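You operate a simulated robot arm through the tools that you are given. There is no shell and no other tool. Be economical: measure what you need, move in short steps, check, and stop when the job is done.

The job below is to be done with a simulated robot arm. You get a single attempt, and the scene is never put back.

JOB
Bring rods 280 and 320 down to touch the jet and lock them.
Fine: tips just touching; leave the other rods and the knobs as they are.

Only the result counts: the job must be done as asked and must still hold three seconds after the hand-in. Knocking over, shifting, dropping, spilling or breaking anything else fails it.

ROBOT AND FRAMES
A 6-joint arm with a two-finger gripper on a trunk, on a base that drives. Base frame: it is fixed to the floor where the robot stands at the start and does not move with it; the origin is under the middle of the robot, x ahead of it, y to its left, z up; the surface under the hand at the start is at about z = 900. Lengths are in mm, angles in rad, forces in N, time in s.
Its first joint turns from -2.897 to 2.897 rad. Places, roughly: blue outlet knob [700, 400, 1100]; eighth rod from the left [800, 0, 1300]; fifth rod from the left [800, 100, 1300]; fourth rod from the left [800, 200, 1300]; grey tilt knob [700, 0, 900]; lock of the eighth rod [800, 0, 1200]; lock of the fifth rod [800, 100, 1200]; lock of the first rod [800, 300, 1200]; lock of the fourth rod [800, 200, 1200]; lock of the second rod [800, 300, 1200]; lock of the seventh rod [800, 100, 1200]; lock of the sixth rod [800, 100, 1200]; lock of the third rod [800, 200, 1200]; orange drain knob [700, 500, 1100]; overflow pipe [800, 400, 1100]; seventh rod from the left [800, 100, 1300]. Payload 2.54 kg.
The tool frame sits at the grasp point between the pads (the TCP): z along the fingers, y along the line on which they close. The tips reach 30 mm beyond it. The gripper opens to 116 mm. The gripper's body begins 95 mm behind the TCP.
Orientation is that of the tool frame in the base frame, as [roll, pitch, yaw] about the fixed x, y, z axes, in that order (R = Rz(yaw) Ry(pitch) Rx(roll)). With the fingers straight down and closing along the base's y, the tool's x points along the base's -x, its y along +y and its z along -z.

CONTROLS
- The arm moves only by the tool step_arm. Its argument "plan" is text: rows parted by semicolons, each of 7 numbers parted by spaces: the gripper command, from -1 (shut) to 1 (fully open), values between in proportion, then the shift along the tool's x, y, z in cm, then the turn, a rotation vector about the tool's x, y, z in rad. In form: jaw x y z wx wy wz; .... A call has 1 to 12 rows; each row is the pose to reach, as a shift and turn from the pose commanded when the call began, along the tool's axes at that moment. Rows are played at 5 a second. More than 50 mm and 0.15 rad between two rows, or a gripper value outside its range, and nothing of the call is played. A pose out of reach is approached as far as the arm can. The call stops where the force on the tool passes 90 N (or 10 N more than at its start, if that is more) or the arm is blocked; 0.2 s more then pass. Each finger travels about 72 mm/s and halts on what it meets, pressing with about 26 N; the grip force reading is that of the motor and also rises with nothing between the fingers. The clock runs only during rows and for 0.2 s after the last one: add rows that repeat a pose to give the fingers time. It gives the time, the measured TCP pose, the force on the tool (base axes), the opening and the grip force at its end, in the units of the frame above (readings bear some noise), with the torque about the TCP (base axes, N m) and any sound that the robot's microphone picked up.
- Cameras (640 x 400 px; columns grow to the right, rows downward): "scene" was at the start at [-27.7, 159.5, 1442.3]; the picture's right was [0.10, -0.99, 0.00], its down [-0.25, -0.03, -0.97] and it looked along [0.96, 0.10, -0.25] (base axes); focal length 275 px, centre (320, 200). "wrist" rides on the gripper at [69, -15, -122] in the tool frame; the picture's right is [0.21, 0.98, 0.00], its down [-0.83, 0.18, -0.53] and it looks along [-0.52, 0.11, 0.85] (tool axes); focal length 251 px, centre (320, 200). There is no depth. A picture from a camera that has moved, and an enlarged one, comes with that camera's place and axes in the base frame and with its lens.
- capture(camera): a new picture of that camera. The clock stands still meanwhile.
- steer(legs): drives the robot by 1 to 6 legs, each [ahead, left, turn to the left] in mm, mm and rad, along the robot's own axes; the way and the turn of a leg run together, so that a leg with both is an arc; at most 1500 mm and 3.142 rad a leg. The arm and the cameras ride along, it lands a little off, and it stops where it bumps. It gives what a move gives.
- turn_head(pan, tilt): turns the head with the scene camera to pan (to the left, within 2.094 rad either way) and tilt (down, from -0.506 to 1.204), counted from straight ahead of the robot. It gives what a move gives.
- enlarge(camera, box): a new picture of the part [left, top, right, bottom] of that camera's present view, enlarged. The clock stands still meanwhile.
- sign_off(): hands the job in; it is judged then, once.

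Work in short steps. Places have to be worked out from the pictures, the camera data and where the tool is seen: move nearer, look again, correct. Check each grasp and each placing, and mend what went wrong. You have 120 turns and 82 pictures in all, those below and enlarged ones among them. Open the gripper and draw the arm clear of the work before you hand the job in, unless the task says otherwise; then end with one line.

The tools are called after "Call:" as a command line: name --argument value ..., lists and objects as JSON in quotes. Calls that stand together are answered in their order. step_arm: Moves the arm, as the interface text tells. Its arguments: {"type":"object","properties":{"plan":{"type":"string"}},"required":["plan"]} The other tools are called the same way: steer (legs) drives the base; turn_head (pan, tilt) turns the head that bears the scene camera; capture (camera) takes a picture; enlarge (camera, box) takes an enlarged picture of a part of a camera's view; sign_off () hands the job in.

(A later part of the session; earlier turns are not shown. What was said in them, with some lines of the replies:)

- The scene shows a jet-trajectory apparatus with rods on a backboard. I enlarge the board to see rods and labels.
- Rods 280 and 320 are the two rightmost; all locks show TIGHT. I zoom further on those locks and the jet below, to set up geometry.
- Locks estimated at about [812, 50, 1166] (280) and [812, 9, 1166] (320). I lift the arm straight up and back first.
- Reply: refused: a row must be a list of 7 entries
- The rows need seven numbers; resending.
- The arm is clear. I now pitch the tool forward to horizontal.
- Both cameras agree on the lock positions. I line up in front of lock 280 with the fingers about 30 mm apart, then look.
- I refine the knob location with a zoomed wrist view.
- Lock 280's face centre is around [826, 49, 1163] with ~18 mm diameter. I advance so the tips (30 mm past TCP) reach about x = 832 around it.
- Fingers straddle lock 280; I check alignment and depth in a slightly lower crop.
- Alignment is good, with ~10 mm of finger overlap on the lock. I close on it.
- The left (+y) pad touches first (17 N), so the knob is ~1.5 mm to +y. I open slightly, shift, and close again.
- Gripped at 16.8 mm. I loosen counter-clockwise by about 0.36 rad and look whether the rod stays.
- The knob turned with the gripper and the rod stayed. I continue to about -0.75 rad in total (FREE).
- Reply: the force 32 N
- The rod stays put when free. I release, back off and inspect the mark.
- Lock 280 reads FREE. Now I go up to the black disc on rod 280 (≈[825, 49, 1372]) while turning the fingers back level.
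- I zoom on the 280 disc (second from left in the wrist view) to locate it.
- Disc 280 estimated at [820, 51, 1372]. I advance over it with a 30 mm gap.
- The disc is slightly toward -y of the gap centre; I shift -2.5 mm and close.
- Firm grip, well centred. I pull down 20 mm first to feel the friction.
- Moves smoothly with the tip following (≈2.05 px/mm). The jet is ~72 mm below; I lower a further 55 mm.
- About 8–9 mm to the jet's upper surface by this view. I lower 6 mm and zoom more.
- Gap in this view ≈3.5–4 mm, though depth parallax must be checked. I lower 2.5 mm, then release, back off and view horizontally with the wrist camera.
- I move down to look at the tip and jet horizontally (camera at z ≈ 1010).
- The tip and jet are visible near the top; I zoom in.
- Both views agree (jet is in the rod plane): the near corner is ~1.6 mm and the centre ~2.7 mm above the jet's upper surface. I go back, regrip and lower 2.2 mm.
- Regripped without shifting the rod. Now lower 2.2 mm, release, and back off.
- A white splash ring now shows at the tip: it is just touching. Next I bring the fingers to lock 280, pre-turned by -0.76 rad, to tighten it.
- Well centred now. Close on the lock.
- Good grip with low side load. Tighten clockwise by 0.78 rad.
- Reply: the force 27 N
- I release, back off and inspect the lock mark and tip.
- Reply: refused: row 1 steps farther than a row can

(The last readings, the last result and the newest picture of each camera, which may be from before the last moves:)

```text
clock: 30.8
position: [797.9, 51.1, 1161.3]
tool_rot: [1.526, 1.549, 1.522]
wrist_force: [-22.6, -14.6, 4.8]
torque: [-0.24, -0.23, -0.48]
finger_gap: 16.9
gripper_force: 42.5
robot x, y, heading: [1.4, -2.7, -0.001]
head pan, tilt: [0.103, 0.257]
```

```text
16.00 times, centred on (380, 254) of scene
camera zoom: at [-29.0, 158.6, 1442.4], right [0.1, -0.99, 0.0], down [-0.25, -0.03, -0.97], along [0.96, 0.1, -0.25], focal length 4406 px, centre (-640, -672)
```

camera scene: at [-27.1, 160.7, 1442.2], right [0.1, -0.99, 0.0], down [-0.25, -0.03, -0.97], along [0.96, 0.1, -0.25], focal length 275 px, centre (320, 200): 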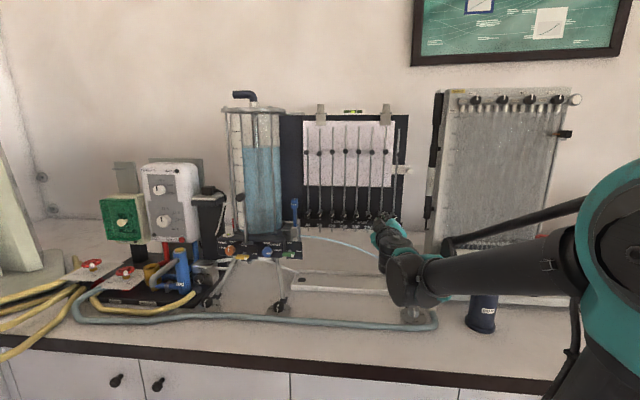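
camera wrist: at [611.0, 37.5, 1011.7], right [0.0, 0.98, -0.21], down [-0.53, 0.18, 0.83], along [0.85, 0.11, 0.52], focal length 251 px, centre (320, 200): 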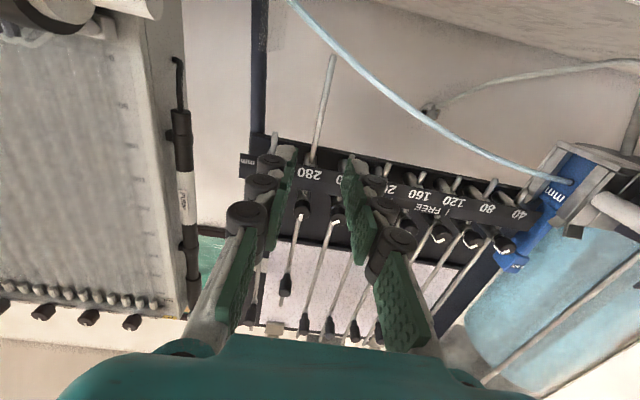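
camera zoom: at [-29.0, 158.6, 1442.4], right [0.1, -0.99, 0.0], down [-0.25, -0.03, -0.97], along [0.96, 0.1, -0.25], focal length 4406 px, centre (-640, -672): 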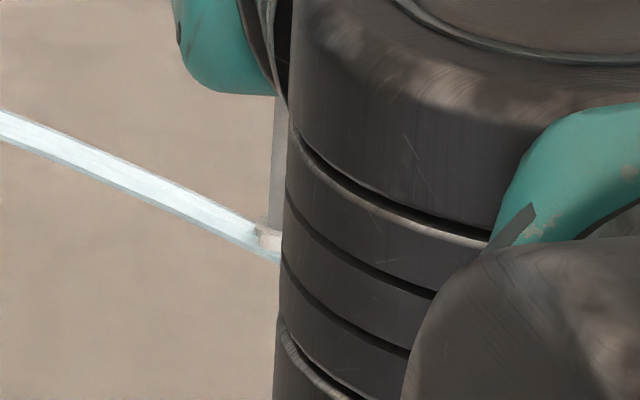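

The turn is counted from the new pose; I resend the release with no rotation (-0.017 to level).

Call:
step_arm --plan "-0.6 0 0 0 0 0 0; -0.48 0 0 0 0 0 0; -0.48 0 0 -4 0 0 0; -0.48 0 0 -8 0 0 -0.017; -0.48 0 0 -8 0 0 -0.017"

Call:
enlarge --camera "wrist" --box '[240, 60, 400, 160]'

Call:
enlarge --camera "scene" --box '[360, 220, 424, 260]'

```text
clock: 32.0
position: [719.8, 53.3, 1161.4]
tool_rot: [1.515, 1.568, 1.515]
wrist_force: [0.2, -0.9, -0.8]
torque: [0.01, -0.04, -0.01]
finger_gap: 30.4
gripper_force: 0.0
robot x, y, heading: [-3.3, 1.6, -0.004]
head pan, tilt: [0.103, 0.257]
```

```text
4.00 times, centred on (320, 110) of wrist
camera zoom: at [598.8, 37.7, 1093.4], right [0.0, 0.98, -0.21], down [-0.53, 0.18, 0.83], along [0.85, 0.11, 0.52], focal length 1006 px, centre (320, 560)
```

zoom: 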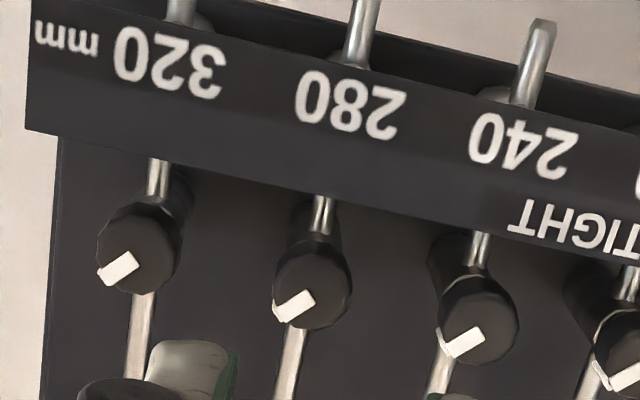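

```text
10.00 times, centred on (392, 240) of scene
camera zoom: at [-27.7, 159.5, 1442.3], right [0.1, -0.99, 0.0], down [-0.25, -0.03, -0.97], along [0.96, 0.1, -0.25], focal length 2754 px, centre (-400, -200)
```

zoom: 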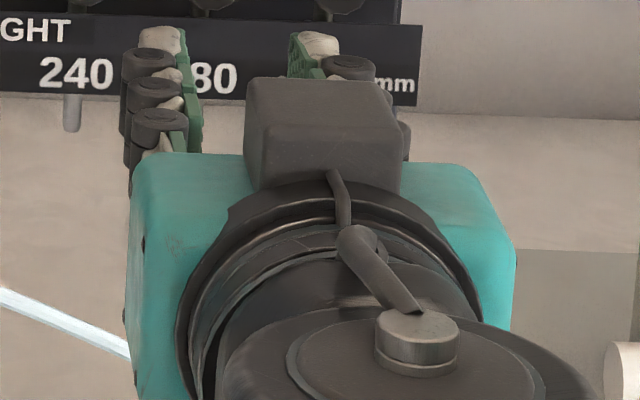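

Lock 280 is back at TIGHT, matching its neighbours. Lock 320 is exactly 40 mm to -y; I shift, advance and look.

Call:
step_arm --plan "-0.48 0 -2 0 0 0 0; -0.48 0 -4 0 0 0 0; -0.48 0 -4 4 0 0 0; -0.48 0 -4 7.8 0 0 0; -0.48 0 -4 7.8 0 0 0"

Call:
enlarge --camera "wrist" --box '[240, 110, 400, 210]'

```text
clock: 33.2
position: [797.6, 11.8, 1161.5]
tool_rot: [1.533, 1.567, 1.535]
wrist_force: [-0.3, -0.6, -0.4]
torque: [0.02, -0.01, 0.01]
finger_gap: 30.4
gripper_force: 0.0
robot x, y, heading: [-3.3, 0.3, 0.005]
head pan, tilt: [0.103, 0.257]
```

```text
4.00 times, centred on (320, 160) of wrist
camera zoom: at [675.7, -2.3, 1093.4], right [0.0, 0.98, -0.21], down [-0.53, 0.18, 0.83], along [0.85, 0.11, 0.52], focal length 1006 px, centre (320, 360)
```

zoom: 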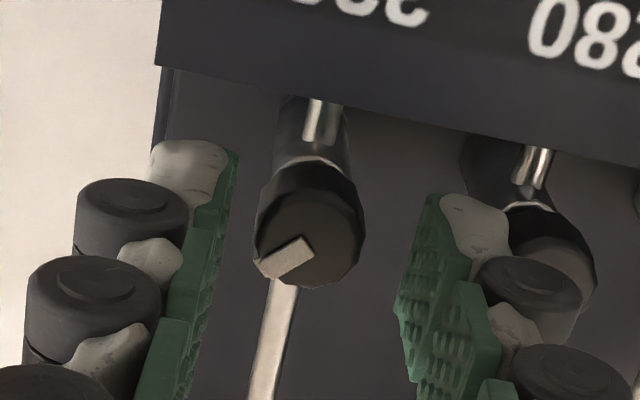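

Nearly centred (≈1 mm toward -y). I shift -1 mm and close.

Call:
step_arm --plan "-0.5 0 -0.1 0 0 0 0; -0.65 0 -0.1 0 0 0 0; -0.8 0 -0.1 0 0 0 0; -0.85 0 -0.1 0 0 0 0; -0.85 0 -0.1 0 0 0 0"

```text
clock: 34.4
position: [798.3, 10.6, 1161.8]
tool_rot: [1.554, 1.567, 1.553]
wrist_force: [3.4, -8.3, 1.5]
torque: [-0.01, -0.07, -0.29]
finger_gap: 17.1
gripper_force: 42.3
robot x, y, heading: [-6.5, -2.8, -0.001]
head pan, tilt: [0.103, 0.257]
```

Good grip. I loosen by -0.765 rad.

Call:
step_arm --plan "-0.85 0 0 0 0 0 -0.13; -0.85 0 0 0 0 0 -0.26; -0.85 0 0 0 0 0 -0.39; -0.85 0 0 0 0 0 -0.52; -0.85 0 0 0 0 0 -0.65; -0.85 0 0 0 0 0 -0.765; -0.85 0 0 0 0 0 -0.765"

Call:
step_arm --plan "-0.6 0 0 0 0 0 0; -0.48 0 0 0 0 0 0; -0.48 0 0 -4 0 0 0; -0.48 0 0 -8 0 0 0; -0.48 0 0 -8 0 0 0"

Call:
enlarge --camera "wrist" --box '[240, 60, 400, 160]'

```text
clock: 36.0
position: [796.5, 10.7, 1160.7]
tool_rot: [-1.569, 0.807, -1.572]
wrist_force: [-10.2, -12.3, 4.6]
torque: [-0.05, -0.03, -0.44]
finger_gap: 17.1
gripper_force: 42.7
robot x, y, heading: [4.9, 3.1, 0.0]
head pan, tilt: [0.103, 0.257]
```

```text
clock: 37.2
position: [717.7, 11.9, 1161.7]
tool_rot: [-1.573, 0.81, -1.57]
wrist_force: [0.4, 0.1, 0.5]
torque: [0.02, -0.02, 0.01]
finger_gap: 30.3
gripper_force: 0.1
robot x, y, heading: [3.6, -2.7, -0.001]
head pan, tilt: [0.103, 0.257]
```

```text
4.00 times, centred on (320, 110) of wrist
camera zoom: at [597.6, -46.8, 1123.5], right [0.0, 0.56, -0.83], down [-0.53, 0.7, 0.47], along [0.85, 0.44, 0.3], focal length 1006 px, centre (320, 560)
```

zoom: 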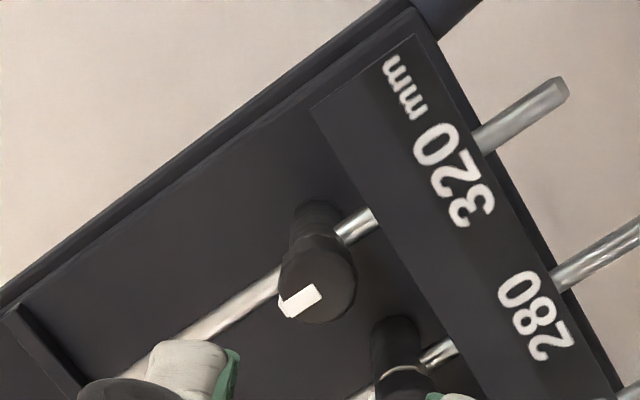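

Lock 320 is FREE and the rod stayed. I rise to disc 320 (≈z 1364), levelling the fingers.

Call:
step_arm --plan "-0.48 -2.43 -2.33 0 0 0 0.13; -0.48 -4.86 -4.66 0 0 0 0.26; -0.48 -7.28 -7 0 0 0 0.39; -0.48 -9.71 -9.33 0 0 0 0.52; -0.48 -12.14 -11.66 0 0 0 0.65; -0.48 -14.57 -13.99 0 0 0 0.765; -0.48 -14.57 -13.99 3 0 0 0.765; -0.48 -14.57 -13.99 3 0 0 0.765"

Call:
enlarge --camera "wrist" --box '[240, 90, 400, 190]'

```text
clock: 39.0
position: [748.7, 10.0, 1363.0]
tool_rot: [1.537, 1.567, 1.537]
wrist_force: [0.0, -0.5, 0.4]
torque: [0.0, 0.0, -0.02]
finger_gap: 30.3
gripper_force: 0.1
robot x, y, heading: [-0.0, -1.1, -0.001]
head pan, tilt: [0.103, 0.257]
```

```text
4.00 times, centred on (320, 140) of wrist
camera zoom: at [626.9, -5.7, 1295.4], right [0.0, 0.98, -0.21], down [-0.53, 0.18, 0.83], along [0.85, 0.11, 0.52], focal length 1006 px, centre (320, 440)
```

zoom: 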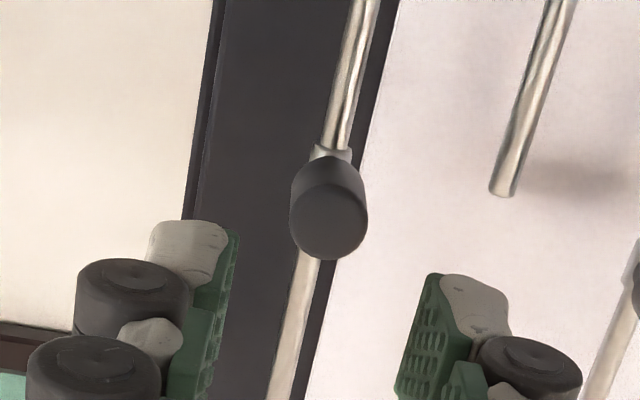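

Disc 320 is at [820, 10, 1364], aligned. I advance 54 mm and close on it.

Call:
step_arm --plan "-0.48 0 0 3 0 0 0; -0.48 0 0 5.4 0 0 0; -0.48 0 0 5.4 0 0 0; -0.6 0 0 5.4 0 0 0; -0.7 0 0 5.4 0 0 0; -0.85 0 0 5.4 0 0 0; -0.85 0 0 5.4 0 0 0"

Call:
enlarge --camera "wrist" --box '[240, 110, 400, 210]'

Call:
enlarge --camera "scene" --box '[360, 230, 424, 270]'

```text
clock: 40.6
position: [802.5, 11.6, 1363.4]
tool_rot: [1.56, 1.568, 1.559]
wrist_force: [2.1, 7.1, -1.0]
torque: [-0.01, 0.02, 0.19]
finger_gap: 15.3
gripper_force: 41.7
robot x, y, heading: [0.8, 0.2, -0.003]
head pan, tilt: [0.103, 0.257]
```

```text
4.00 times, centred on (320, 160) of wrist
camera zoom: at [681.5, -4.3, 1295.5], right [0.0, 0.98, -0.21], down [-0.53, 0.18, 0.83], along [0.85, 0.11, 0.52], focal length 1006 px, centre (320, 360)
```

zoom: 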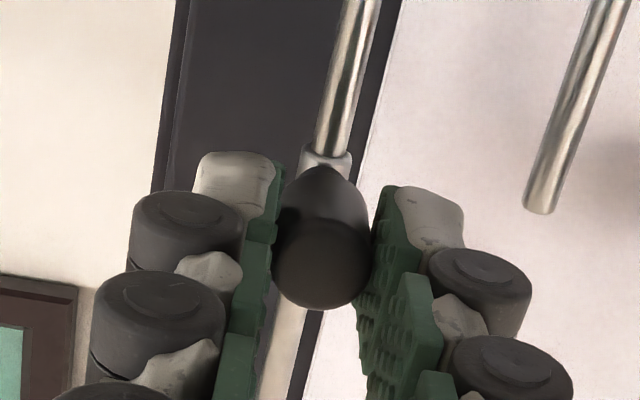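

```text
10.00 times, centred on (392, 250) of scene
camera zoom: at [-27.6, 159.9, 1442.3], right [0.1, -0.99, 0.0], down [-0.25, -0.03, -0.97], along [0.96, 0.1, -0.25], focal length 2754 px, centre (-400, -300)
```

zoom: 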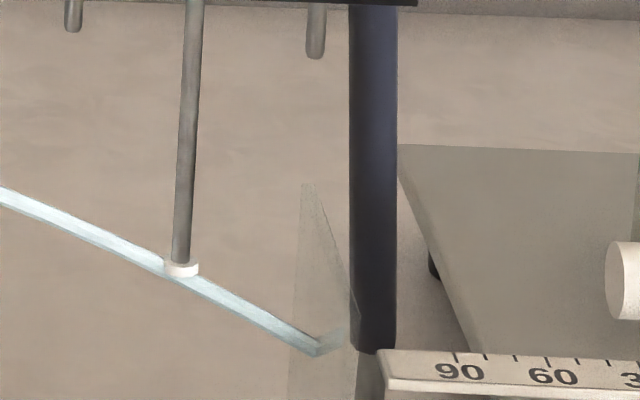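

Gripped. Estimated ~100 mm to the jet; I lower 85 mm.

Call:
step_arm --plan "-0.85 1 0 0 0 0 0; -0.85 2 0 0 0 0 0; -0.85 3 0 0 0 0 0; -0.85 4 0 0 0 0 0; -0.85 5 0 0 0 0 0; -0.85 6 0 0 0 0 0; -0.85 7 0 0 0 0 0; -0.85 8 0 0 0 0 0; -0.85 8.5 0 0 0 0 0; -0.85 8.5 0 0 0 0 0"

Call:
enlarge --camera "scene" --box '[376, 250, 408, 270]'

```text
clock: 42.8
position: [802.3, 11.2, 1276.7]
tool_rot: [1.8, 1.569, 1.802]
wrist_force: [19.5, 5.5, 0.7]
torque: [0.0, -0.06, 0.16]
finger_gap: 15.2
gripper_force: 41.9
robot x, y, heading: [-0.6, -2.7, 0.001]
head pan, tilt: [0.103, 0.257]
```

```text
16.00 times, centred on (392, 260) of scene
camera zoom: at [-26.7, 159.8, 1442.3], right [0.1, -0.99, 0.0], down [-0.25, -0.03, -0.97], along [0.96, 0.1, -0.25], focal length 4406 px, centre (-832, -760)
```

zoom: 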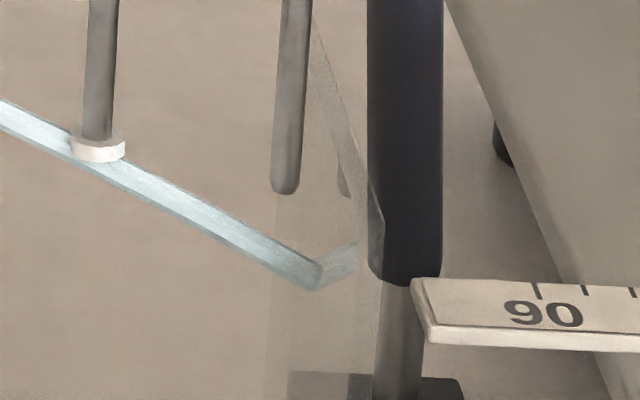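

About 10 mm remain. I lower 8 mm, release, back off and check.

Call:
step_arm --plan "-0.85 0.4 0 0 0 0 0; -0.85 0.8 0 0 0 0 0; -0.85 0.8 0 0 0 0 0; -0.6 0.8 0 0 0 0 0; -0.45 0.8 0 0 0 0 0; -0.45 0.8 0 -4 0 0 0; -0.45 0.8 0 -7 0 0 0; -0.45 0.8 0 -7 0 0 0"

Call:
enlarge --camera "scene" --box '[376, 250, 408, 270]'

Call:
step_arm --plan "-0.45 4.5 0 0 0 0 0; -0.45 9 0 0 0 0 0; -0.45 13.5 0 0 0 0 0; -0.45 18 0 0 0 0 0; -0.45 20 0 0 0 0 0; -0.45 20 0 0 0 0 0"

Call:
enlarge --camera "wrist" --box '[270, 10, 398, 90]'

```text
clock: 44.6
position: [731.5, 13.9, 1270.3]
tool_rot: [1.519, 1.568, 1.519]
wrist_force: [0.4, -0.1, -0.9]
torque: [-0.02, 0.01, 0.02]
finger_gap: 31.9
gripper_force: 0.1
robot x, y, heading: [-1.8, 1.8, 0.0]
head pan, tilt: [0.103, 0.257]
```

```text
16.00 times, centred on (392, 260) of scene
camera zoom: at [-27.7, 159.5, 1442.3], right [0.1, -0.99, 0.0], down [-0.25, -0.03, -0.97], along [0.96, 0.1, -0.25], focal length 4406 px, centre (-832, -760)
```

zoom: 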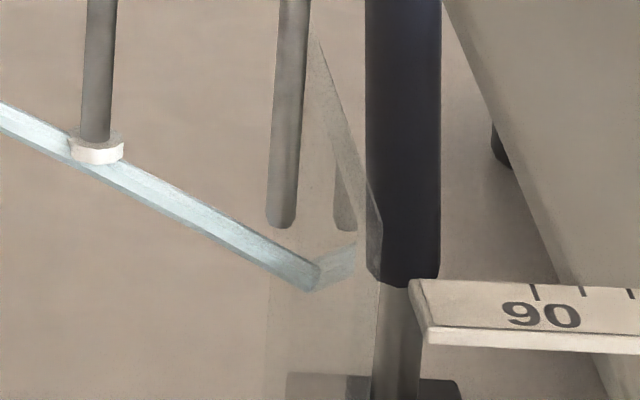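

```text
clock: 46.0
position: [731.1, 12.9, 1070.7]
tool_rot: [1.534, 1.568, 1.533]
wrist_force: [-0.1, -0.8, -0.3]
torque: [-0.04, 0.0, 0.0]
finger_gap: 31.8
gripper_force: 0.0
robot x, y, heading: [-1.5, 0.1, 0.002]
head pan, tilt: [0.103, 0.257]
```

```text
5.00 times, centred on (334, 50) of wrist
camera zoom: at [609.7, -3.2, 1002.7], right [0.0, 0.98, -0.21], down [-0.53, 0.18, 0.83], along [0.85, 0.11, 0.52], focal length 1257 px, centre (250, 950)
```

zoom: 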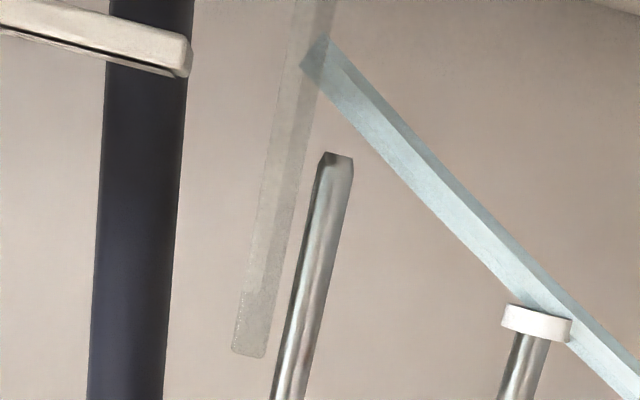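

The two views differ a bit (≈2 vs ≈4 mm). I zoom in closer on the wrist view.

Call:
enlarge --camera "wrist" --box '[310, 10, 374, 50]'

Call:
enlarge --camera "scene" --box '[384, 258, 400, 268]'

```text
10.00 times, centred on (342, 30) of wrist
camera zoom: at [609.7, -3.2, 1002.7], right [0.0, 0.98, -0.21], down [-0.53, 0.18, 0.83], along [0.85, 0.11, 0.52], focal length 2514 px, centre (100, 1900)
```

zoom: 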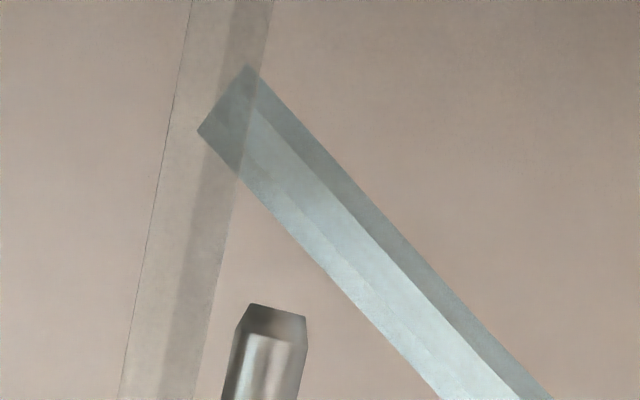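

```text
16.00 times, centred on (392, 263) of scene
camera zoom: at [-27.7, 159.5, 1442.3], right [0.1, -0.99, 0.0], down [-0.25, -0.03, -0.97], along [0.96, 0.1, -0.25], focal length 4406 px, centre (-832, -808)
```

zoom: 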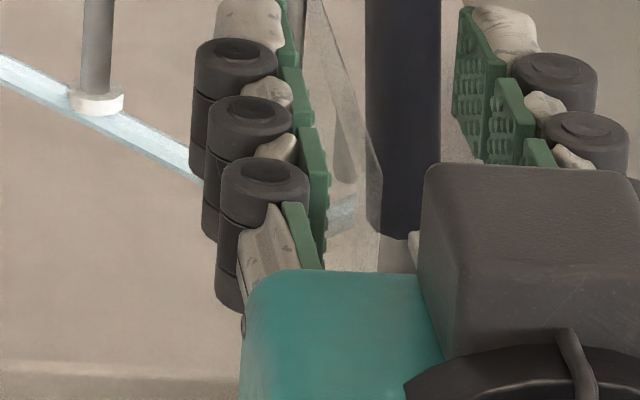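

Wrist view (level with the jet): corner 3.9 mm, centre 5.4 mm from the jet. I go back, regrip and lower 3.0 mm, then step until the splash ring appears.

Call:
step_arm --plan "-0.45 -5 0 0 0 0 0; -0.45 -10 0 0 0 0 0; -0.45 -15 0 0 0 0 0; -0.45 -20 0 0 0 0 0; -0.45 -20 0 4 0 0 0; -0.45 -20 0 7 0 0 0; -0.6 -20 0 7 0 0 0; -0.75 -20 0 7 0 0 0; -0.85 -20 0 7 0 0 0; -0.85 -20 0 7 0 0 0; -0.85 -19.7 0 7 0 0 0; -0.85 -19.7 0 7 0 0 0"

Call:
enlarge --camera "scene" --box '[376, 250, 408, 270]'

```text
clock: 48.6
position: [800.6, 10.7, 1266.3]
tool_rot: [1.452, 1.568, 1.454]
wrist_force: [-4.8, 4.4, -0.1]
torque: [0.0, 0.02, 0.1]
finger_gap: 15.3
gripper_force: 41.5
robot x, y, heading: [6.2, -3.0, -0.002]
head pan, tilt: [0.103, 0.257]
```

```text
16.00 times, centred on (392, 260) of scene
camera zoom: at [-28.0, 159.8, 1442.3], right [0.1, -0.99, 0.0], down [-0.25, -0.03, -0.97], along [0.96, 0.1, -0.25], focal length 4406 px, centre (-832, -760)
```

zoom: 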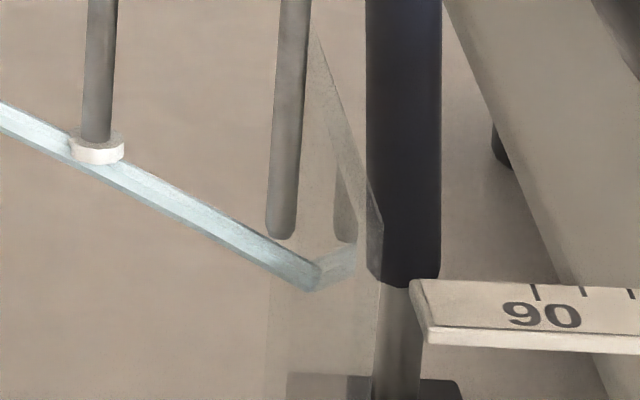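

No ring yet; I lower 1 mm more.

Call:
step_arm --plan "-0.85 0.1 0 0 0 0 0; -0.85 0.1 0 0 0 0 0; -0.85 0.1 0 0 0 0 0"

Call:
enlarge --camera "scene" --box '[376, 250, 408, 270]'

```text
clock: 49.4
position: [800.5, 11.0, 1264.8]
tool_rot: [1.452, 1.567, 1.45]
wrist_force: [-5.9, 3.1, -0.1]
torque: [-0.02, 0.01, 0.07]
finger_gap: 15.2
gripper_force: 41.2
robot x, y, heading: [-0.2, -2.1, 0.001]
head pan, tilt: [0.103, 0.257]
```

```text
16.00 times, centred on (392, 260) of scene
camera zoom: at [-28.1, 159.7, 1442.3], right [0.1, -0.99, 0.0], down [-0.25, -0.03, -0.97], along [0.96, 0.1, -0.25], focal length 4406 px, centre (-832, -760)
```

zoom: 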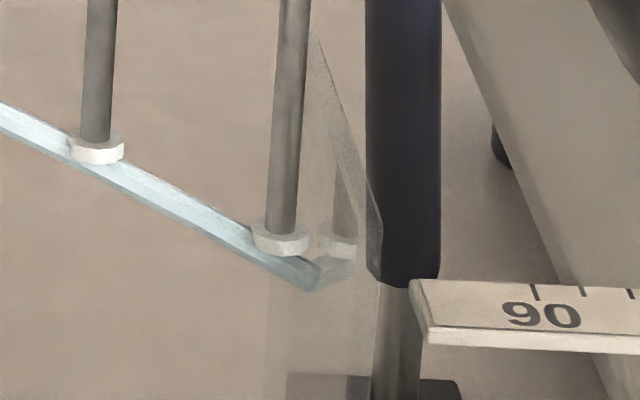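

The ring appeared: 320 touches. I add 0.3 mm as margin, release and back off.

Call:
step_arm --plan "-0.85 0.03 0 0 0 0 0; -0.85 0.03 0 0 0 0 0; -0.6 0.03 0 0 0 0 0; -0.45 0.03 0 0 0 0 0; -0.45 0.03 0 -4 0 0 0; -0.45 0.03 0 -7 0 0 0; -0.45 0.03 0 -7 0 0 0"

Call:
enlarge --camera "scene" --box '[376, 250, 408, 270]'

```text
clock: 51.0
position: [730.6, 11.4, 1263.4]
tool_rot: [1.524, 1.568, 1.523]
wrist_force: [0.3, 0.4, -0.1]
torque: [-0.01, 0.03, 0.0]
finger_gap: 31.6
gripper_force: 0.0
robot x, y, heading: [1.5, -0.7, -0.005]
head pan, tilt: [0.103, 0.257]
```

```text
16.00 times, centred on (392, 260) of scene
camera zoom: at [-27.7, 159.5, 1442.3], right [0.1, -0.99, 0.0], down [-0.25, -0.03, -0.97], along [0.96, 0.1, -0.25], focal length 4406 px, centre (-832, -760)
```

zoom: 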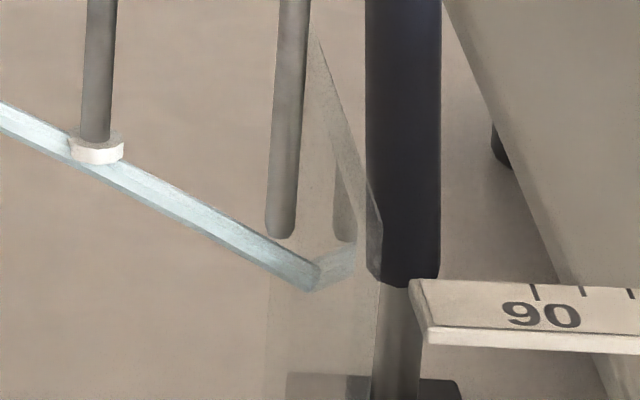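

The rod rose ~1 mm on release and the ring vanished. I regrip, and lower 1.2 mm beyond.

Call:
step_arm --plan "-0.45 0 0 4 0 0 0; -0.45 0 0 7 0 0 0; -0.6 0 0 7 0 0 0; -0.75 0 0 7 0 0 0; -0.85 0 0 7 0 0 0; -0.85 0 0 7 0 0 0"

Call:
enlarge --camera "scene" --box '[376, 250, 408, 270]'

```text
clock: 52.4
position: [804.4, 11.2, 1265.1]
tool_rot: [1.608, 1.569, 1.611]
wrist_force: [6.4, 12.5, 0.4]
torque: [0.02, -0.08, 0.41]
finger_gap: 15.1
gripper_force: 41.2
robot x, y, heading: [-1.0, -2.5, 0.002]
head pan, tilt: [0.103, 0.257]
```

```text
16.00 times, centred on (392, 260) of scene
camera zoom: at [-27.4, 160.4, 1442.2], right [0.1, -0.99, 0.0], down [-0.25, -0.03, -0.97], along [0.96, 0.1, -0.25], focal length 4406 px, centre (-832, -760)
```

zoom: 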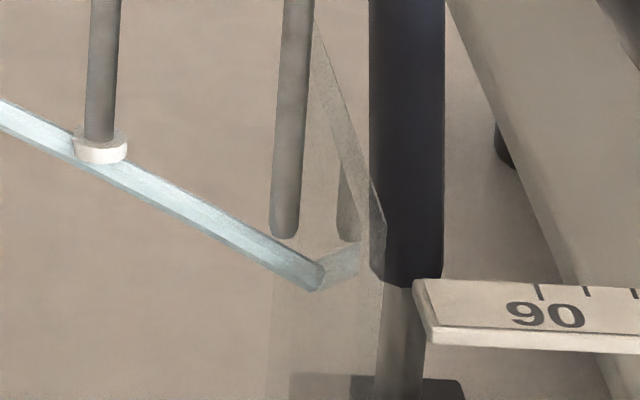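

Regripped without change. Lower 1.3 mm and check before releasing.

Call:
step_arm --plan "-0.85 0.13 0 0 0 0 0; -0.85 0.13 0 0 0 0 0; -0.85 0.13 0 0 0 0 0"

Call:
enlarge --camera "scene" --box '[376, 250, 408, 270]'

Call:
step_arm --plan "-0.7 0 0 0 0 0 0; -0.55 0 0 0 0 0 0; -0.45 0 0 0 0 0 0; -0.45 0 0 0 0 0 0; -0.45 0 0 -4 0 0 0; -0.45 0 0 -7 0 0 0; -0.45 0 0 -7 0 0 0"

Call:
enlarge --camera "scene" --box '[376, 250, 408, 270]'

```text
clock: 53.2
position: [805.2, 11.8, 1263.3]
tool_rot: [1.84, 1.569, 1.844]
wrist_force: [21.5, 14.1, 0.8]
torque: [0.01, -0.09, 0.35]
finger_gap: 15.4
gripper_force: 41.5
robot x, y, heading: [0.2, -1.4, 0.001]
head pan, tilt: [0.103, 0.257]
```

```text
16.00 times, centred on (392, 260) of scene
camera zoom: at [-26.5, 160.2, 1442.2], right [0.1, -0.99, 0.0], down [-0.25, -0.03, -0.97], along [0.96, 0.1, -0.25], focal length 4406 px, centre (-832, -760)
```

zoom: 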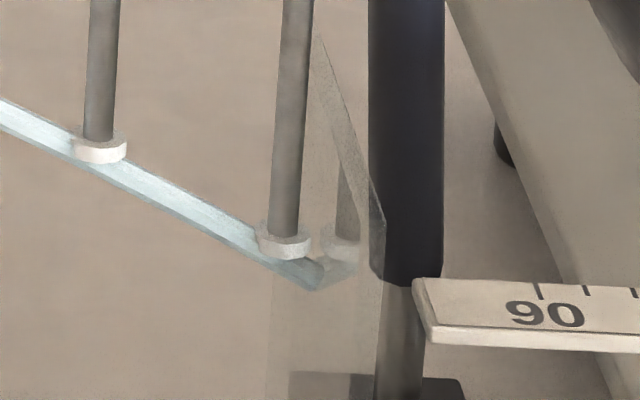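

```text
clock: 54.8
position: [731.3, 11.1, 1263.5]
tool_rot: [1.525, 1.568, 1.524]
wrist_force: [0.0, 0.5, -0.5]
torque: [0.02, -0.02, -0.03]
finger_gap: 31.9
gripper_force: 0.1
robot x, y, heading: [-0.7, -3.6, 0.0]
head pan, tilt: [0.103, 0.257]
```

```text
16.00 times, centred on (392, 260) of scene
camera zoom: at [-27.7, 159.5, 1442.3], right [0.1, -0.99, 0.0], down [-0.25, -0.03, -0.97], along [0.96, 0.1, -0.25], focal length 4406 px, centre (-832, -760)
```

zoom: 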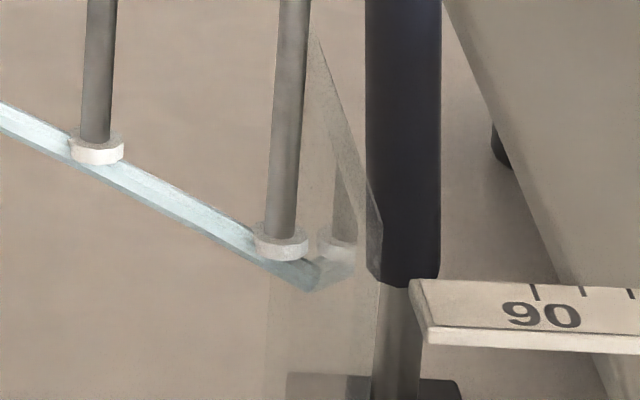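

Ring holds after release. Now I go to lock 320, pre-turned -0.765, and grip it.

Call:
step_arm --plan "-0.48 2 -0.05 0 0 0 -0.13; -0.48 4 -0.05 0 0 0 -0.26; -0.48 6 -0.05 0 0 0 -0.39; -0.48 8 -0.05 0 0 0 -0.52; -0.48 9.5 -0.05 0 0 0 -0.65; -0.48 10.34 -0.05 0 0 0 -0.765; -0.48 10.34 -0.05 3.5 0 0 -0.765; -0.48 10.34 -0.05 6.6 0 0 -0.765; -0.48 10.34 -0.05 6.6 0 0 -0.765"

Call:
enlarge --camera "wrist" --box '[240, 110, 400, 210]'

```text
clock: 56.8
position: [795.8, 9.8, 1162.4]
tool_rot: [-1.571, 0.808, -1.571]
wrist_force: [-0.5, 0.7, 0.4]
torque: [0.02, 0.01, -0.01]
finger_gap: 30.2
gripper_force: 0.0
robot x, y, heading: [0.5, -1.9, 0.001]
head pan, tilt: [0.103, 0.257]
```

```text
4.00 times, centred on (320, 160) of wrist
camera zoom: at [675.9, -48.6, 1122.6], right [0.0, 0.56, -0.83], down [-0.53, 0.7, 0.47], along [0.85, 0.44, 0.3], focal length 1006 px, centre (320, 360)
```

zoom: 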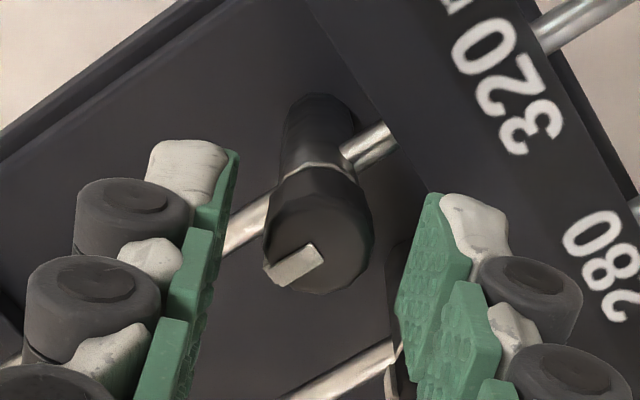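

Centred. Close and tighten by +0.78.

Call:
step_arm --plan "-0.6 0 0 0 0 0 0; -0.7 0 0 0 0 0 0; -0.85 0 0 0 0 0 0; -0.85 0 0 0 0 0 0; -0.85 0 0 0 0 0 0.13; -0.85 0 0 0 0 0 0.26; -0.85 0 0 0 0 0 0.39; -0.85 0 0 0 0 0 0.52; -0.85 0 0 0 0 0 0.65; -0.85 0 0 0 0 0 0.78; -0.85 0 0 0 0 0 0.78"

Call:
step_arm --plan "-0.6 0 0 0 0 0 0; -0.48 0 0 0 0 0 0; -0.48 0 0 -4 0 0 0; -0.48 0 0 -8 0 0 -0.015; -0.48 0 0 -8 0 0 -0.015"

Call:
enlarge --camera "wrist" --box '[240, 60, 400, 160]'

```text
clock: 59.2
position: [796.4, 10.4, 1161.6]
tool_rot: [1.563, 1.551, 1.564]
wrist_force: [-17.1, 1.2, -18.6]
torque: [0.01, 0.43, 0.07]
finger_gap: 16.9
gripper_force: 42.8
robot x, y, heading: [1.5, -1.3, 0.003]
head pan, tilt: [0.103, 0.257]
```

```text
clock: 60.4
position: [717.2, 10.5, 1161.9]
tool_rot: [1.522, 1.566, 1.521]
wrist_force: [0.6, 0.2, 0.2]
torque: [-0.01, 0.03, -0.02]
finger_gap: 30.7
gripper_force: 0.0
robot x, y, heading: [2.5, 1.1, -0.002]
head pan, tilt: [0.103, 0.257]
```

```text
4.00 times, centred on (320, 110) of wrist
camera zoom: at [596.1, -4.2, 1093.4], right [0.0, 0.98, -0.21], down [-0.53, 0.18, 0.83], along [0.85, 0.11, 0.52], focal length 1006 px, centre (320, 560)
```

zoom: 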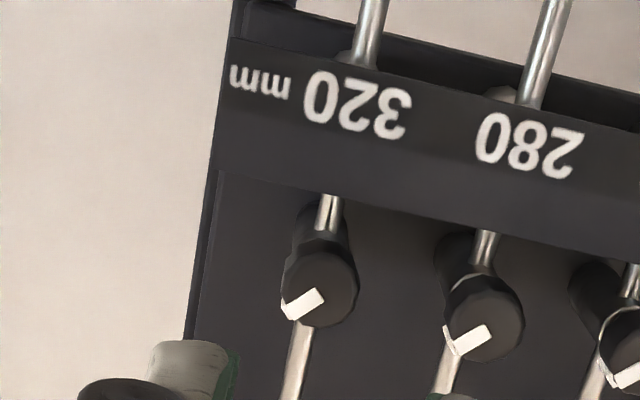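

Both locks read TIGHT. I draw the arm back and aside, then verify the tips.

Call:
step_arm --plan "-0.2 0 -2 -4 0 0 0; 0 0 -5 -8 0 0 0; 0 0 -9 -10 0 0 0; 0 0 -13 -11 0 0 0; 0 0 -17 -12 0 0 0; 0 0 -17 -12 0 0 0"

Call:
enlarge --camera "scene" --box '[368, 250, 400, 270]'

Call:
enlarge --camera "scene" --box '[350, 190, 430, 240]'

Call:
capture --camera "scene"

```text
clock: 61.6
position: [611.9, -55.9, 1155.3]
tool_rot: [1.892, 1.568, 2.134]
wrist_force: [2.5, 1.4, -2.0]
torque: [0.02, -0.16, -0.1]
finger_gap: 58.1
gripper_force: 0.3
robot x, y, heading: [-3.1, 0.4, 0.004]
head pan, tilt: [0.103, 0.257]
stopped in row 6: the arm was blocked; the commanded pose is now the measured one
```

```text
16.00 times, centred on (384, 260) of scene
camera zoom: at [-27.2, 159.8, 1442.3], right [0.1, -0.99, 0.0], down [-0.25, -0.03, -0.97], along [0.96, 0.1, -0.25], focal length 4406 px, centre (-704, -760)
```

zoom: 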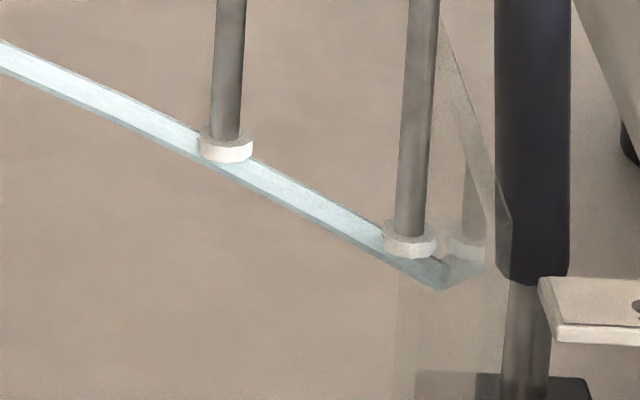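

```text
8.00 times, centred on (390, 215) of scene
camera zoom: at [-27.2, 159.8, 1442.3], right [0.1, -0.99, 0.0], down [-0.25, -0.03, -0.97], along [0.96, 0.1, -0.25], focal length 2203 px, centre (-240, 80)
```

zoom: 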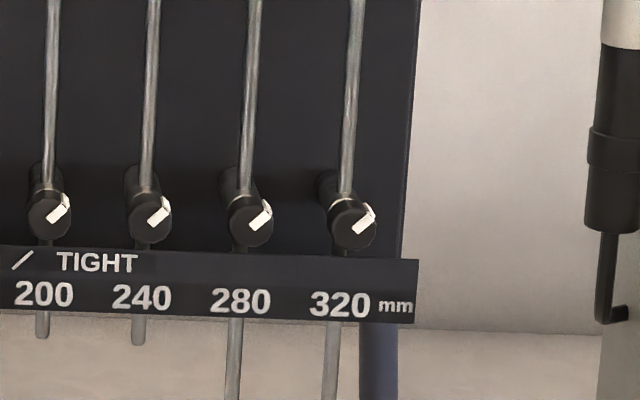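

```text
19 pictures are left
camera scene: at [-27.2, 159.8, 1442.3], right [0.1, -0.99, 0.0], down [-0.25, -0.03, -0.97], along [0.96, 0.1, -0.25], focal length 275 px, centre (320, 200)
```

scene: 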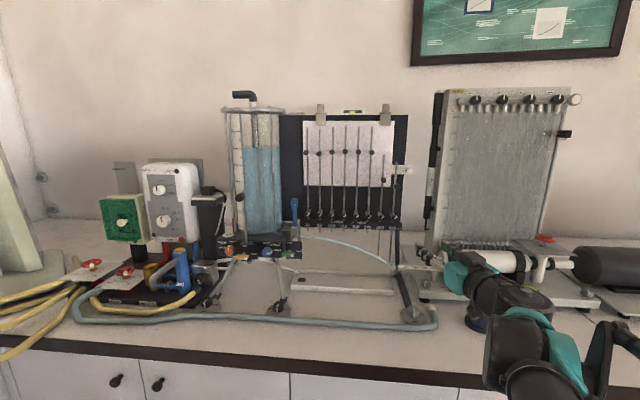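

Tips touch and locks are tight. The arm reported blocked while going aside; I check for any contact.

Call:
enlarge --camera "scene" --box '[400, 220, 640, 370]'

Call:
capture --camera "wrist"

```text
2.67 times, centred on (520, 295) of scene
camera zoom: at [-27.2, 159.8, 1442.3], right [0.1, -0.99, 0.0], down [-0.25, -0.03, -0.97], along [0.96, 0.1, -0.25], focal length 734 px, centre (-213, -53)
```

zoom: 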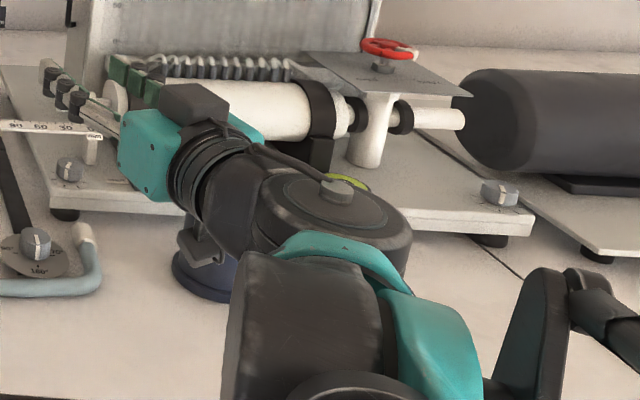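

```text
17 pictures are left
camera wrist: at [496.9, -99.1, 1087.8], right [-0.23, 0.95, -0.21], down [-0.56, 0.05, 0.83], along [0.79, 0.31, 0.52], focal length 251 px, centre (320, 200)
```

wrist: 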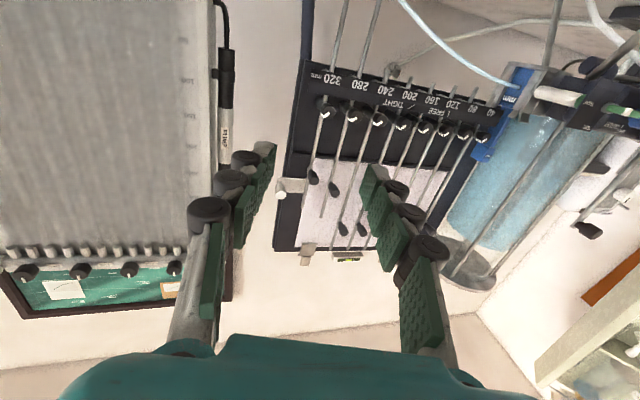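

Nothing is touched; it was an arm joint limit. I ease back a little, open the gripper fully, and make a final tip check.

Call:
step_arm --plan "0.5 0 1 -1 0 0 0; 1 0 2 -1 0 0 0; 1 0 2 -1 0 0 0; 1 0 2 -1 0 0 0; 1 0 2 -1 0 0 0"

Call:
enlarge --camera "scene" --box '[280, 90, 440, 290]'

Call:
enlarge --camera "scene" --box '[368, 250, 400, 270]'

```text
clock: 62.8
position: [615.8, -47.0, 1154.6]
tool_rot: [2.746, 1.556, 2.971]
wrist_force: [0.5, -0.1, 0.0]
torque: [-0.03, -0.02, -0.03]
finger_gap: 116.0
gripper_force: 0.0
robot x, y, heading: [-0.6, 0.2, 0.002]
head pan, tilt: [0.103, 0.257]
```

```text
2.00 times, centred on (360, 190) of scene
camera zoom: at [-10.4, 160.3, 1442.4], right [0.1, -0.99, 0.0], down [-0.26, -0.03, -0.96], along [0.96, 0.1, -0.27], focal length 551 px, centre (240, 220)
```

zoom: 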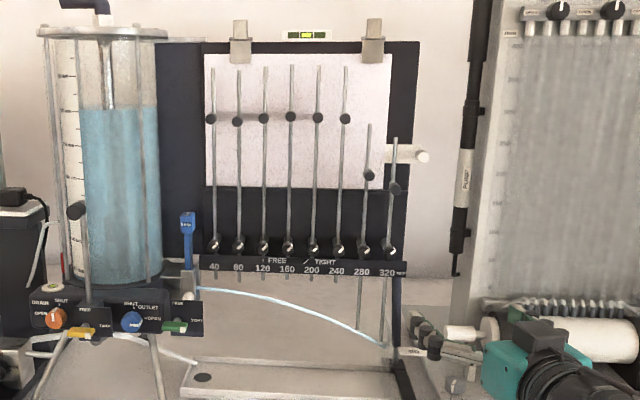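

```text
16.00 times, centred on (384, 260) of scene
camera zoom: at [-10.4, 160.3, 1442.4], right [0.1, -0.99, 0.0], down [-0.26, -0.03, -0.96], along [0.96, 0.1, -0.27], focal length 4406 px, centre (-704, -760)
```

zoom: 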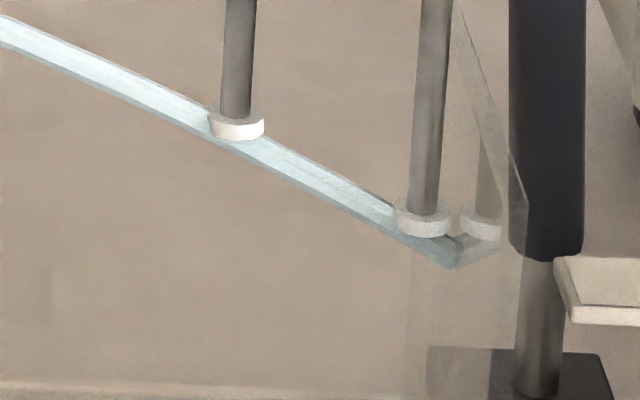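

The camera shifted ~17 mm forward, so the trunk is strained—likely the folded arm leans on something. I relieve by moving up and toward +y and forward a bit.

Call:
step_arm --plan "1 -1.5 1 1 0 0 0; 1 -3 2 2 0 0 0; 1 -5 4 3 0 0 0; 1 -7 6 3 0 0 0; 1 -7 6 3 0 0 0"

Call:
capture --camera "scene"

```text
clock: 64.0
position: [611.2, 25.3, 1227.5]
tool_rot: [1.521, 1.568, 1.761]
wrist_force: [-0.7, 0.0, 0.6]
torque: [0.0, 0.04, 0.0]
finger_gap: 115.8
gripper_force: 0.1
robot x, y, heading: [0.4, -0.9, -0.005]
head pan, tilt: [0.103, 0.257]
```

```text
14 pictures are left
camera scene: at [-28.2, 159.4, 1442.3], right [0.1, -0.99, 0.0], down [-0.25, -0.03, -0.97], along [0.96, 0.1, -0.25], focal length 275 px, centre (320, 200)
```

scene: 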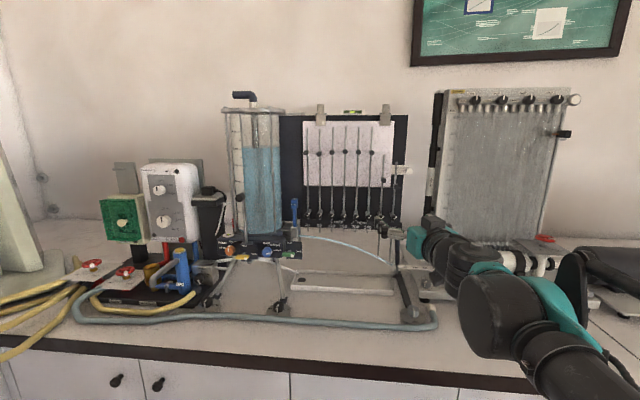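

The trunk is back to normal. I raise the arm more to confirm the cup and everything below are undisturbed.

Call:
step_arm --plan "1 -4 0 0 0 0 0; 1 -8 0 0 0 0 0; 1 -12 0 0 0 0 0; 1 -12 0 0 0 0 0"

Call:
turn_head --pan -0.15 --tilt 0.4

Call:
capture --camera "scene"

```text
clock: 65.0
position: [611.3, 23.6, 1345.9]
tool_rot: [1.525, 1.567, 1.763]
wrist_force: [-0.4, 0.0, -0.8]
torque: [0.0, -0.01, 0.0]
finger_gap: 116.0
gripper_force: 0.1
robot x, y, heading: [2.7, -1.0, 0.003]
head pan, tilt: [0.103, 0.257]
```

```text
clock: 65.8
position: [611.1, 23.6, 1345.4]
tool_rot: [1.525, 1.567, 1.764]
wrist_force: [0.0, 0.3, 0.4]
torque: [-0.05, 0.0, -0.03]
finger_gap: 116.2
gripper_force: 0.1
robot x, y, heading: [-0.9, -1.1, 0.004]
head pan, tilt: [-0.15, 0.4]
```

```text
13 pictures are left
camera scene: at [-29.5, 136.0, 1429.0], right [-0.15, -0.99, 0.0], down [-0.38, 0.06, -0.92], along [0.91, -0.14, -0.39], focal length 275 px, centre (320, 200)
```

scene: 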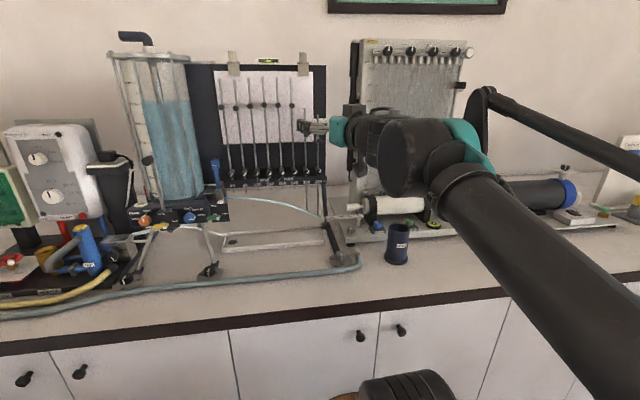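

The cup stands where it was. Final check of the tips.

Call:
enlarge --camera "scene" --box '[280, 160, 360, 225]'

```text
6.15 times, centred on (320, 192) of scene
camera zoom: at [-29.5, 136.0, 1429.0], right [-0.15, -0.99, 0.0], down [-0.38, 0.06, -0.92], along [0.91, -0.14, -0.39], focal length 1694 px, centre (320, 246)
```

zoom: 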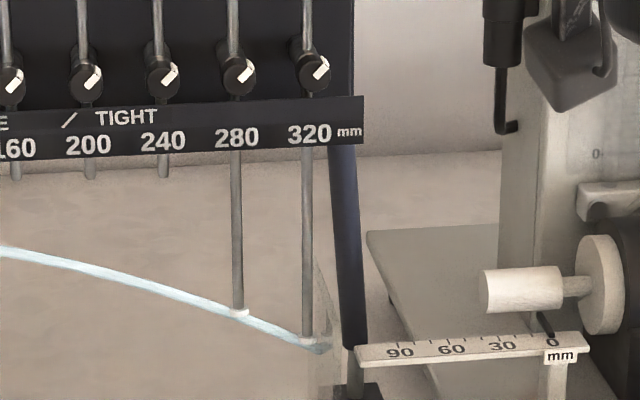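

Both tips touch the jet, both locks are TIGHT, and the arm is clear. Handing in.

Call:
sign_off

```text
The job is handed in.
```

Rods 280 and 320 are lowered so their tips just touch the jet, and both locks are back at TIGHT. The last picture before hand-in showed both tips on the jet, with the other rods and knobs not moved.
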